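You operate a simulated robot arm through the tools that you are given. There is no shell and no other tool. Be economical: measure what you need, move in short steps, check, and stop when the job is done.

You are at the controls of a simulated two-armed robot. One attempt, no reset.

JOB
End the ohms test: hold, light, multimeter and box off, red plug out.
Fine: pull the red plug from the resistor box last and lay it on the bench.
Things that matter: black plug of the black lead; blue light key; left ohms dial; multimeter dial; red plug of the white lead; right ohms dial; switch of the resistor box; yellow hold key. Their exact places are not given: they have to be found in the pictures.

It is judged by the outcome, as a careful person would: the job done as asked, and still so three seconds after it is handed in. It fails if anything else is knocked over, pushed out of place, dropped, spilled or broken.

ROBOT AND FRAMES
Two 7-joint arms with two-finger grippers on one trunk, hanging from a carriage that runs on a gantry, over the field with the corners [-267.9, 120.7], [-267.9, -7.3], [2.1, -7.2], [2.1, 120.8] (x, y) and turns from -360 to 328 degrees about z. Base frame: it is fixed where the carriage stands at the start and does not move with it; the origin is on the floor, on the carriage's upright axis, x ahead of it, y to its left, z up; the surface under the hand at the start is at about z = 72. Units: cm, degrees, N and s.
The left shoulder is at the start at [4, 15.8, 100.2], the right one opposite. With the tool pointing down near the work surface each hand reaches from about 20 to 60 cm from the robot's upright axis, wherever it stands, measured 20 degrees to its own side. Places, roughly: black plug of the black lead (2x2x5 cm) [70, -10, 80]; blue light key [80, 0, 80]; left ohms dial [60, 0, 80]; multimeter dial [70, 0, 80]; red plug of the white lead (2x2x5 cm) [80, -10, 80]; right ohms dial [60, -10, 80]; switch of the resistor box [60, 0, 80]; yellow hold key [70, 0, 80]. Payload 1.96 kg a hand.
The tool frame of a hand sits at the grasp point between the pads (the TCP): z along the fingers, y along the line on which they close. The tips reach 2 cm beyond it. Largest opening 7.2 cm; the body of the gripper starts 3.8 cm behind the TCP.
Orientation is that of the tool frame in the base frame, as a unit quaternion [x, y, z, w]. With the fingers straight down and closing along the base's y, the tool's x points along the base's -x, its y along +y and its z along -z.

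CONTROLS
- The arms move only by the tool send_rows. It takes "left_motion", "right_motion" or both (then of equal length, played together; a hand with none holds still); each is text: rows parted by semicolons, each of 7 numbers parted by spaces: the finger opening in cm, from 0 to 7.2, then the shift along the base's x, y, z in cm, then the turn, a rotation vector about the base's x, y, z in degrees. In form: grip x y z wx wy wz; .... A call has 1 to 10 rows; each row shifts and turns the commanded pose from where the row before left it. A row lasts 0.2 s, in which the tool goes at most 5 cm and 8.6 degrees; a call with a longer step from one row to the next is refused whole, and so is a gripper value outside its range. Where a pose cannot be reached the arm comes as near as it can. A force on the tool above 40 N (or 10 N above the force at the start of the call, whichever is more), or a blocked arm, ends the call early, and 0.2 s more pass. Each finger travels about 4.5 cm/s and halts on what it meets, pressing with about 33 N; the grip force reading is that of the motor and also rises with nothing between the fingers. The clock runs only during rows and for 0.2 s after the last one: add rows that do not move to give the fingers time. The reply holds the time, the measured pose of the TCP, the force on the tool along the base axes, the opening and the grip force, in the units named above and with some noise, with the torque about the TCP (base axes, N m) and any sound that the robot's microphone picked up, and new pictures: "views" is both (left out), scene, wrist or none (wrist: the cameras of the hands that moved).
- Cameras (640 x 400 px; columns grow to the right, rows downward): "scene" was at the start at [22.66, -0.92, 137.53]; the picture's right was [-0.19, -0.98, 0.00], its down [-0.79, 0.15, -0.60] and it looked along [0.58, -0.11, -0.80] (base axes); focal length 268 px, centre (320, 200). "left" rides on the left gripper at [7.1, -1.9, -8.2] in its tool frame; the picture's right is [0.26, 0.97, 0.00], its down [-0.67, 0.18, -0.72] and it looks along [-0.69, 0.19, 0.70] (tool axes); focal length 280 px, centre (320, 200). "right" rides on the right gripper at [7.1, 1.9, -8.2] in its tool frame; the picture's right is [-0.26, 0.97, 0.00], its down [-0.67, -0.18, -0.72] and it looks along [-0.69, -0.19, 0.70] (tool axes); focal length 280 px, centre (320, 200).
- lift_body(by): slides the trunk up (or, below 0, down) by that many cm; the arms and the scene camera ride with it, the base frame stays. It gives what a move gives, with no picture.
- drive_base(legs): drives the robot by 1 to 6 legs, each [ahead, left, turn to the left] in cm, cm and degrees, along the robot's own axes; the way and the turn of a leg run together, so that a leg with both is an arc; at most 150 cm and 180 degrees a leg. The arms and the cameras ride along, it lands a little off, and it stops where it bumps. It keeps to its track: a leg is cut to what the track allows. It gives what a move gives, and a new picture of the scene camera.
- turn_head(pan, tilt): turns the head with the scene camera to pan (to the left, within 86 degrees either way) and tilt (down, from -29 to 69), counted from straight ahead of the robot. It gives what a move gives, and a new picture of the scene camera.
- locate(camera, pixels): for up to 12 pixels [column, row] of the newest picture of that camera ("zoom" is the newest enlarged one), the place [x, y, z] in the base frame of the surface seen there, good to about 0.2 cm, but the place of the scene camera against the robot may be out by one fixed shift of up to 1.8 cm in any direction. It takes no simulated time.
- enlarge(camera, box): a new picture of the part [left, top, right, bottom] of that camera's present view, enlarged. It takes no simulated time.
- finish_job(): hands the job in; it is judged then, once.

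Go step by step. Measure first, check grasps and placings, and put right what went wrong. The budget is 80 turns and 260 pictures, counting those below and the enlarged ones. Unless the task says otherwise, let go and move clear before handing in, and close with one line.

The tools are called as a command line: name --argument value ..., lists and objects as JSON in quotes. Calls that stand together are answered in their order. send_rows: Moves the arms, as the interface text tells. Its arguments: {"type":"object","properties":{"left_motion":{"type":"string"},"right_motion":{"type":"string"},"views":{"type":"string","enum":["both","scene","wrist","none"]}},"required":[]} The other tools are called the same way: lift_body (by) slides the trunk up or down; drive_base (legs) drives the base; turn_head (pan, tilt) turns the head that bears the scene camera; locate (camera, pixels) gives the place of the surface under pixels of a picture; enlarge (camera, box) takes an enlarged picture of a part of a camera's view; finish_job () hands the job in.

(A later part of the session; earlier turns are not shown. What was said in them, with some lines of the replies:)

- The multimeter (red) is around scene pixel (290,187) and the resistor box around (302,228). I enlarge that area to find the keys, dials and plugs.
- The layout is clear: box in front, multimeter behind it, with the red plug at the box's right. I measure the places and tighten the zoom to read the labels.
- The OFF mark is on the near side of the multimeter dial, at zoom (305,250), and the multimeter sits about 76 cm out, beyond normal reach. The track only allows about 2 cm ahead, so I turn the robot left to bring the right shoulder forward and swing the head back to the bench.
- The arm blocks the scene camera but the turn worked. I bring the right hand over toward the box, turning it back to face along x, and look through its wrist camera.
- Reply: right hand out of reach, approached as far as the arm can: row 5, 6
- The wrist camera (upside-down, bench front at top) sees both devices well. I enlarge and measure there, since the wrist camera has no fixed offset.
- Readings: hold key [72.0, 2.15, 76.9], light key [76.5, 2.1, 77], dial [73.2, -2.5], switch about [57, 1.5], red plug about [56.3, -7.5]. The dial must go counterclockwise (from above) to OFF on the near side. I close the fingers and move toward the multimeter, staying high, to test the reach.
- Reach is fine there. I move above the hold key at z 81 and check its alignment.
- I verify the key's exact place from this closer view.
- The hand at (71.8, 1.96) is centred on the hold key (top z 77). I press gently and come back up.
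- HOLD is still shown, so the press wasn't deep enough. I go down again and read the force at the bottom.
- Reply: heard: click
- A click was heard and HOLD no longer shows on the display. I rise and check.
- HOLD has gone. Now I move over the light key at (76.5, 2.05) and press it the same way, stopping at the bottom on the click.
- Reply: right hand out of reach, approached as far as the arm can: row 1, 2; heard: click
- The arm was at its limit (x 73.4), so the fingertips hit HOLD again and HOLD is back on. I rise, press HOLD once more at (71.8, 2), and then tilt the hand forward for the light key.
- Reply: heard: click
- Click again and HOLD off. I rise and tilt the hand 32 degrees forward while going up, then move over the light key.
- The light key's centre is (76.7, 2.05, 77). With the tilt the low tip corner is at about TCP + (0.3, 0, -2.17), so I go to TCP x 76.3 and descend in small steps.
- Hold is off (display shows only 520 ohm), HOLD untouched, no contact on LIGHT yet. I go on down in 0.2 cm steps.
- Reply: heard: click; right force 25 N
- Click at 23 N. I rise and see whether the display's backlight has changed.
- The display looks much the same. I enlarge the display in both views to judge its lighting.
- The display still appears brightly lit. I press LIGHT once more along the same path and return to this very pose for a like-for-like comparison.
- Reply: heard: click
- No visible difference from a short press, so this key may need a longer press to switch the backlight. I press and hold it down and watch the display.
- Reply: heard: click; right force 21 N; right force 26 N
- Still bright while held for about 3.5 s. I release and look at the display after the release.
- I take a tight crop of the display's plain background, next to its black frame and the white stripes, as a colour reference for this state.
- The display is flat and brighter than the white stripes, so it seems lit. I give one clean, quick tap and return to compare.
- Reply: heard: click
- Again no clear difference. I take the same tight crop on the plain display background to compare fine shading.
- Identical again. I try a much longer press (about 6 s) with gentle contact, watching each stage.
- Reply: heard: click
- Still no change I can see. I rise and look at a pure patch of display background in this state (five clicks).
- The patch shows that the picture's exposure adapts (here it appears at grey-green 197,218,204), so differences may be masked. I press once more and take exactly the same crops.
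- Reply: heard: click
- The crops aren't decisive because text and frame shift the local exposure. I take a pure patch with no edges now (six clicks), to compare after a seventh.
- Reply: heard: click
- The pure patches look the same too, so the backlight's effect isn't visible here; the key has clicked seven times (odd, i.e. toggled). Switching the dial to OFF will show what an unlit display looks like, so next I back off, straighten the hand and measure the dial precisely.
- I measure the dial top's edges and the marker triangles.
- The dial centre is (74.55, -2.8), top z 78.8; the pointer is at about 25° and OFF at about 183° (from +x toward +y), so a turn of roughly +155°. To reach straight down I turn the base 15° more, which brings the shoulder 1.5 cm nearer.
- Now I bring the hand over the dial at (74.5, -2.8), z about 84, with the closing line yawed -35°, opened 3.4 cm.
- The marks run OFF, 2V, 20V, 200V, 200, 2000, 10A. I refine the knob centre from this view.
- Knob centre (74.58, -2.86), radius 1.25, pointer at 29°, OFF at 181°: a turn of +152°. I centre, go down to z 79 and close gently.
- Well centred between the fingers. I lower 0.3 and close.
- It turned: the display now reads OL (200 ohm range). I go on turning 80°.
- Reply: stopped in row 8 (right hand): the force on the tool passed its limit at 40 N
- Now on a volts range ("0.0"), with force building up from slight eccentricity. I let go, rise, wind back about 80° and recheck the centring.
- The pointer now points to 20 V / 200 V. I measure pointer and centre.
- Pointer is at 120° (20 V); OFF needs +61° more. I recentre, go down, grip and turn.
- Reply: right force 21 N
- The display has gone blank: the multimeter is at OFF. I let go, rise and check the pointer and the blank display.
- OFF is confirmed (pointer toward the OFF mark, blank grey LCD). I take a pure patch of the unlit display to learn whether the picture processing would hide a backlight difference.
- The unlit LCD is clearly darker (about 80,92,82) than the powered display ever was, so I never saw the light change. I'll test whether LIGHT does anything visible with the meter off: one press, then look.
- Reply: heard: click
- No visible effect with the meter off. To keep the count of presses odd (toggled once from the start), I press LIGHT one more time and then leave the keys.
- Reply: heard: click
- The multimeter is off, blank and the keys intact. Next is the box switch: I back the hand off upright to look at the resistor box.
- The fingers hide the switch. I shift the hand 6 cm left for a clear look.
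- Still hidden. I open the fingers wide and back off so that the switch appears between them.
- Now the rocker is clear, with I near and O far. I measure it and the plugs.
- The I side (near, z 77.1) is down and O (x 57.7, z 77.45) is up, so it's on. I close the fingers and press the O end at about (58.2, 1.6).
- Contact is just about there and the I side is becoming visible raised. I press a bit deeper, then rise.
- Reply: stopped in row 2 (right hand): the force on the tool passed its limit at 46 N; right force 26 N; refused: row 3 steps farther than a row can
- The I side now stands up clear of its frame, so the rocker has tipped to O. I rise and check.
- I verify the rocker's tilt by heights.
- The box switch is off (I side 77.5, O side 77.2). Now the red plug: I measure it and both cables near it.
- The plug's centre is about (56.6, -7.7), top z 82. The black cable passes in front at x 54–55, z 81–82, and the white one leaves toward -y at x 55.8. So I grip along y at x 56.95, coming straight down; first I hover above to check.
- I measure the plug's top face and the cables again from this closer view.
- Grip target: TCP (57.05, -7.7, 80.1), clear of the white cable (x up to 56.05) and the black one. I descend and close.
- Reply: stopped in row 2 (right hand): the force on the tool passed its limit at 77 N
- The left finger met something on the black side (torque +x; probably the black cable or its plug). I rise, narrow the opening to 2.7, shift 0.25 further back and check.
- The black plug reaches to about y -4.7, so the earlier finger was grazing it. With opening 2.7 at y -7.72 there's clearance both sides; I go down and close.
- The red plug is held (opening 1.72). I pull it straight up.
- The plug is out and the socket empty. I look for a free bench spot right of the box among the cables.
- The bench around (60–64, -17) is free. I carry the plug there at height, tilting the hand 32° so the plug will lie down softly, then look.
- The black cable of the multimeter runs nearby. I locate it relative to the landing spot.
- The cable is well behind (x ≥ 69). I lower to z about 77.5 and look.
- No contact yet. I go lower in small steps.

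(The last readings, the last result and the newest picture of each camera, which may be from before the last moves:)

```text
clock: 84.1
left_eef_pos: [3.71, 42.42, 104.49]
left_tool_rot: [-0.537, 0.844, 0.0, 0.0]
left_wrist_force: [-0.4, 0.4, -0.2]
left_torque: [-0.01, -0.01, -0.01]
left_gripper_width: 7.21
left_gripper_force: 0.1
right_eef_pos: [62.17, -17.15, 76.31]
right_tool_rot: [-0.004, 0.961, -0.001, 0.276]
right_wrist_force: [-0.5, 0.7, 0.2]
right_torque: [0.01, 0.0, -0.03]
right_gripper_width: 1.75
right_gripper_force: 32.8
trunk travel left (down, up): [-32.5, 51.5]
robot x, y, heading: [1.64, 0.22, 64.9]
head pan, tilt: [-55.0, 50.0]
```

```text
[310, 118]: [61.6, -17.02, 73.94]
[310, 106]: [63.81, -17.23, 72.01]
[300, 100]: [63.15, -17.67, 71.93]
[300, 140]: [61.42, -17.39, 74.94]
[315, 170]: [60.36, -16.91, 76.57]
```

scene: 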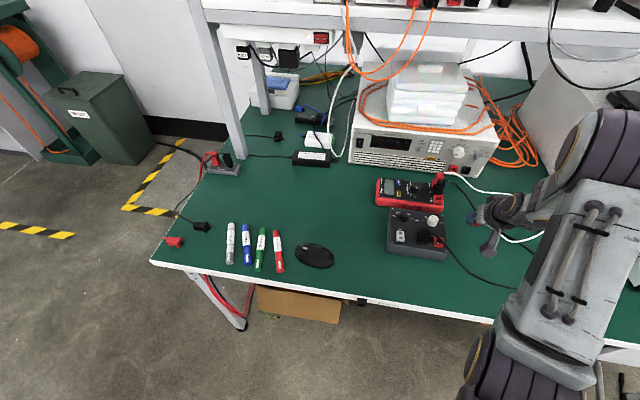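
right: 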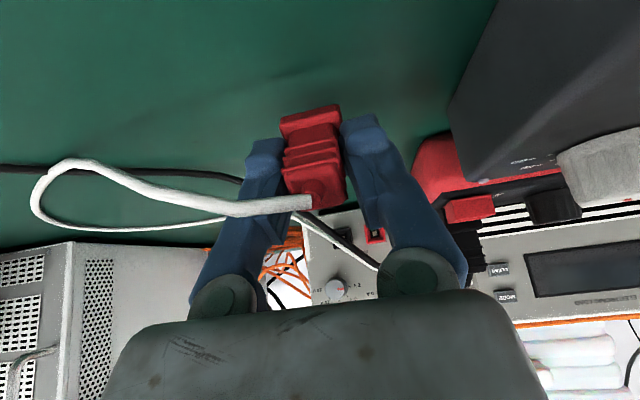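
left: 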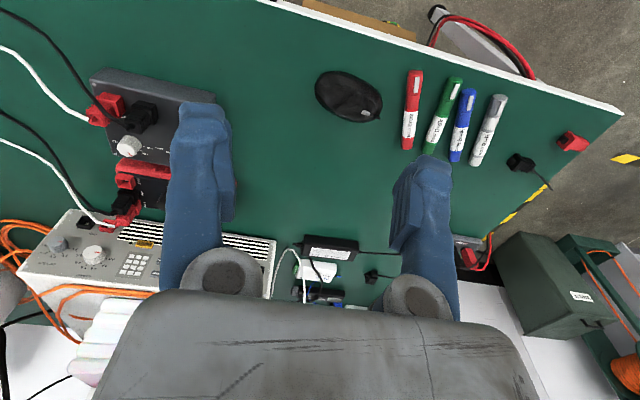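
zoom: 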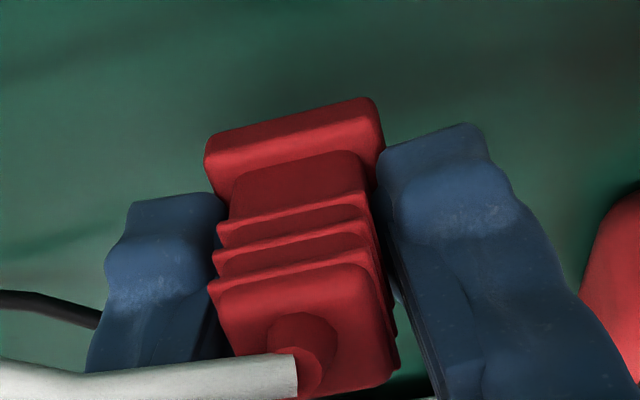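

The plug's lower edge is about 1–1.5 cm above the bench. I continue down in 0.3 cm steps.

send_rows --right_motion "0.5 0 0 -0.3 0 0 0;0.5 0 0 -0.3 0 0 0;0.5 0 0 -0.3 0 0 0;0.5 0 0 -0.2 0 0 0;0.5 0 0 0 0 0 0" --views "wrist"

locate --camera "right" --pixels '[[310, 118], [310, 112], [295, 124], [310, 106]]'

```text
clock: 85.3
left_eef_pos: [3.8, 42.4, 104.52]
left_tool_rot: [-0.538, 0.843, -0.001, 0.0]
left_wrist_force: [-0.5, -0.1, 0.3]
left_torque: [0.01, 0.0, 0.0]
left_gripper_width: 7.21
left_gripper_force: 0.1
right_eef_pos: [62.27, -17.08, 75.22]
right_tool_rot: [-0.004, 0.961, -0.001, 0.275]
right_wrist_force: [-1.1, 0.5, 3.0]
right_torque: [0.0, 0.01, 0.02]
right_gripper_width: 1.74
right_gripper_force: 32.9
trunk travel left (down, up): [-32.5, 51.5]
robot x, y, heading: [1.63, 0.05, 65.0]
head pan, tilt: [-55.0, 50.0]
```

right: 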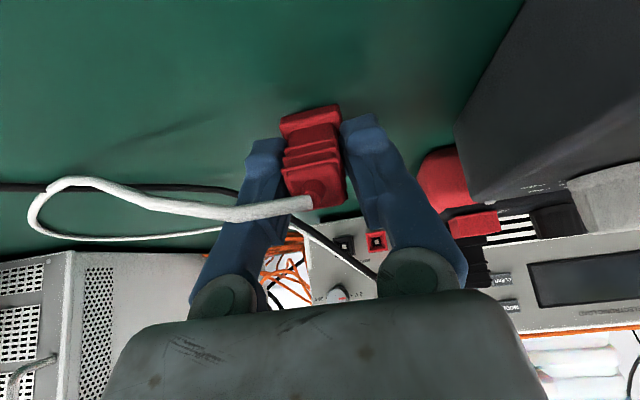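

```text
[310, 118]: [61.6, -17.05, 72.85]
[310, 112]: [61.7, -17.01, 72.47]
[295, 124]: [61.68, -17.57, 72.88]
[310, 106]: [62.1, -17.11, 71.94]
```

The plug touches the bench (3 N). I open the fingers and let it lie, then check before withdrawing.

send_rows --right_motion "2.4 0 0 0 0 0 0;3.2 0 0 0 0 0 0;4 0 0 0 0 0 0;4 0 0 0 0 0 0;4 0 0 0 0 0 0" --views "wrist"

enlarge --camera "right" --box '[200, 70, 420, 220]'

```text
clock: 86.5
left_eef_pos: [3.75, 42.37, 104.46]
left_tool_rot: [-0.538, 0.843, 0.0, -0.001]
left_wrist_force: [-0.2, 0.3, 0.1]
left_torque: [-0.01, -0.01, -0.01]
left_gripper_width: 7.19
left_gripper_force: 0.0
right_eef_pos: [62.14, -17.2, 75.23]
right_tool_rot: [-0.004, 0.961, 0.0, 0.276]
right_wrist_force: [-0.3, 0.1, 0.5]
right_torque: [0.01, -0.03, -0.03]
right_gripper_width: 3.97
right_gripper_force: 0.1
trunk travel left (down, up): [-32.5, 51.5]
robot x, y, heading: [1.84, 0.33, 64.9]
head pan, tilt: [-55.0, 50.0]
```

right: 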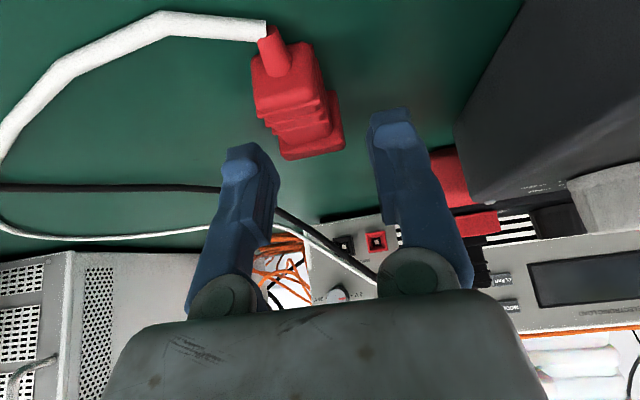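

```text
2.67 times, centred on (310, 145) of right
```

zoom: 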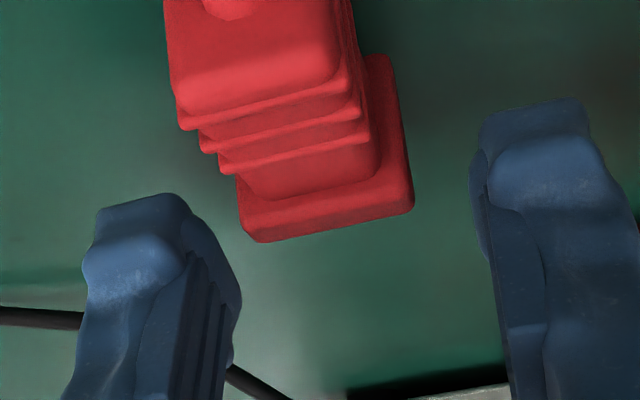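

The plug has tipped down toward the robot and lies on the bench. I rise straight up and look.

send_rows --right_motion "4 0 0 1.5 0 0 0;4 0 0 2.5 0 0 0;4 0 0 3 0 0 0;4 0 0 3 0 0 0;4 0 0 3 0 8 0;4 -2 0 2 0 8 0;4 -3 0 0 0 8 0;4 -3 0 0 0 8 0;4 -3 0 0 0 0 0;4 0 0 0 0 0 0" --views "both"

enlarge --camera "right" --box '[120, 40, 520, 260]'

```text
clock: 88.7
left_eef_pos: [3.78, 42.3, 104.37]
left_tool_rot: [-0.537, 0.843, 0.0, 0.0]
left_wrist_force: [-0.9, 0.4, -0.3]
left_torque: [0.01, -0.02, -0.02]
left_gripper_width: 7.19
left_gripper_force: 0.1
right_eef_pos: [51.05, -16.94, 90.39]
right_tool_rot: [-0.003, 1.0, 0.0, 0.0]
right_wrist_force: [-0.7, 0.4, 0.3]
right_torque: [-0.05, -0.03, 0.01]
right_gripper_width: 4.03
right_gripper_force: 0.0
trunk travel left (down, up): [-32.5, 51.5]
robot x, y, heading: [1.76, -0.13, 64.9]
head pan, tilt: [-55.0, 50.0]
```

scene: 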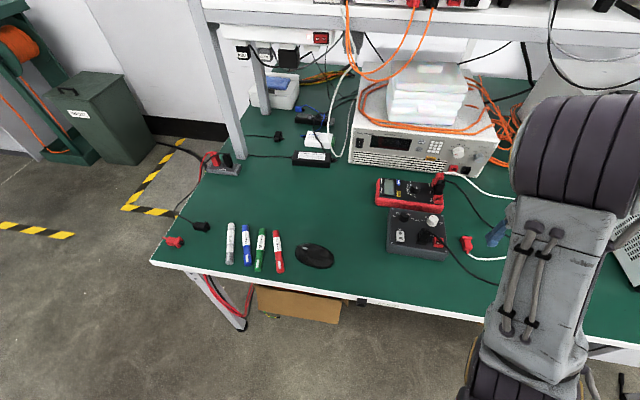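
right: 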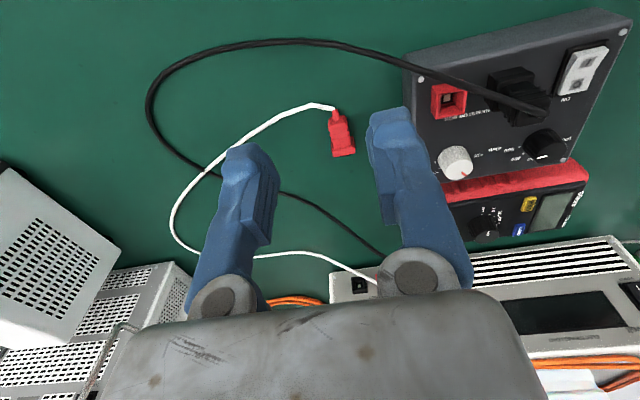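

```text
1.60 times, centred on (320, 150) of right
```

zoom: 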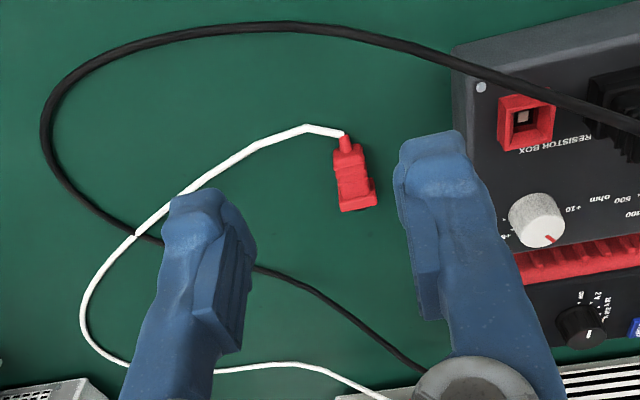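

The red plug lies free on the bench and the socket is empty. I lift the hand clear and make a last check of the multimeter and box.

send_rows --right_motion "4 -3 2 3 0 0 0;4 -3 2 3 0 0 0;4 -2 0 2 0 0 0;4 0 0 0 0 0 0" --views "scene"

enlarge --camera "scene" --box '[370, 165, 490, 270]'

```text
clock: 89.7
left_eef_pos: [3.77, 42.43, 104.37]
left_tool_rot: [-0.537, 0.843, 0.0, 0.001]
left_wrist_force: [-0.4, 0.3, -0.6]
left_torque: [0.03, 0.02, 0.01]
left_gripper_width: 7.2
left_gripper_force: 0.1
right_eef_pos: [43.09, -12.8, 97.97]
right_tool_rot: [-0.003, 1.0, 0.001, 0.001]
right_wrist_force: [-0.4, -0.2, 0.2]
right_torque: [-0.02, -0.01, -0.02]
right_gripper_width: 4.0
right_gripper_force: 0.0
trunk travel left (down, up): [-32.5, 51.5]
robot x, y, heading: [1.75, -0.2, 65.0]
head pan, tilt: [-55.0, 50.0]
```

scene: 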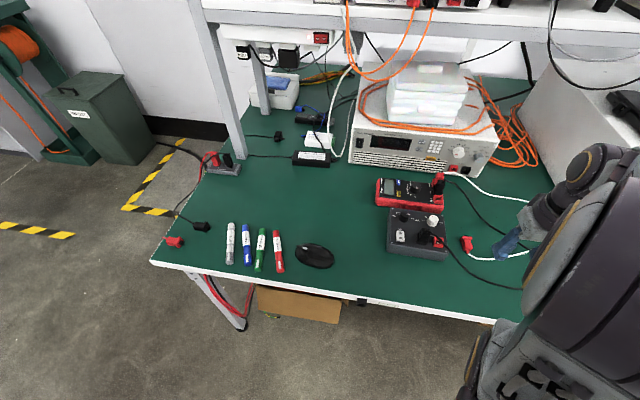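

```text
3.81 times, centred on (430, 218) of scene
```

zoom: 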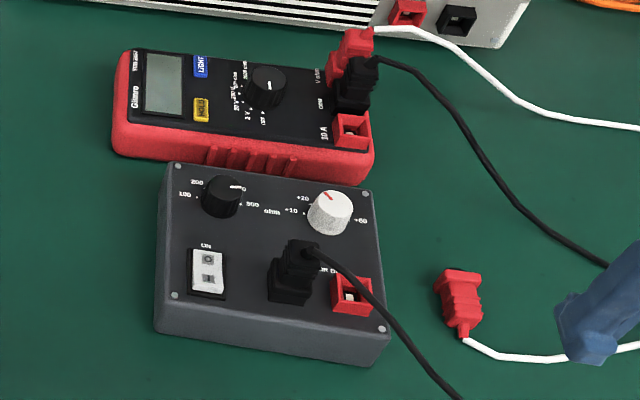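

The multimeter display is blank, the box switch is at O, both ohms dials look unchanged, the black plug is still in, and the red plug lies on the bench with the hand clear. I hand in.

finish_job

```text
The job is handed in.
```

I turned hold, the multimeter and the resistor box off, then pulled the red plug last and laid it on the bench. I could not confirm that the light is off: the blue key clicked nine times (seven with the meter on, two with it off), and the display never visibly changed.
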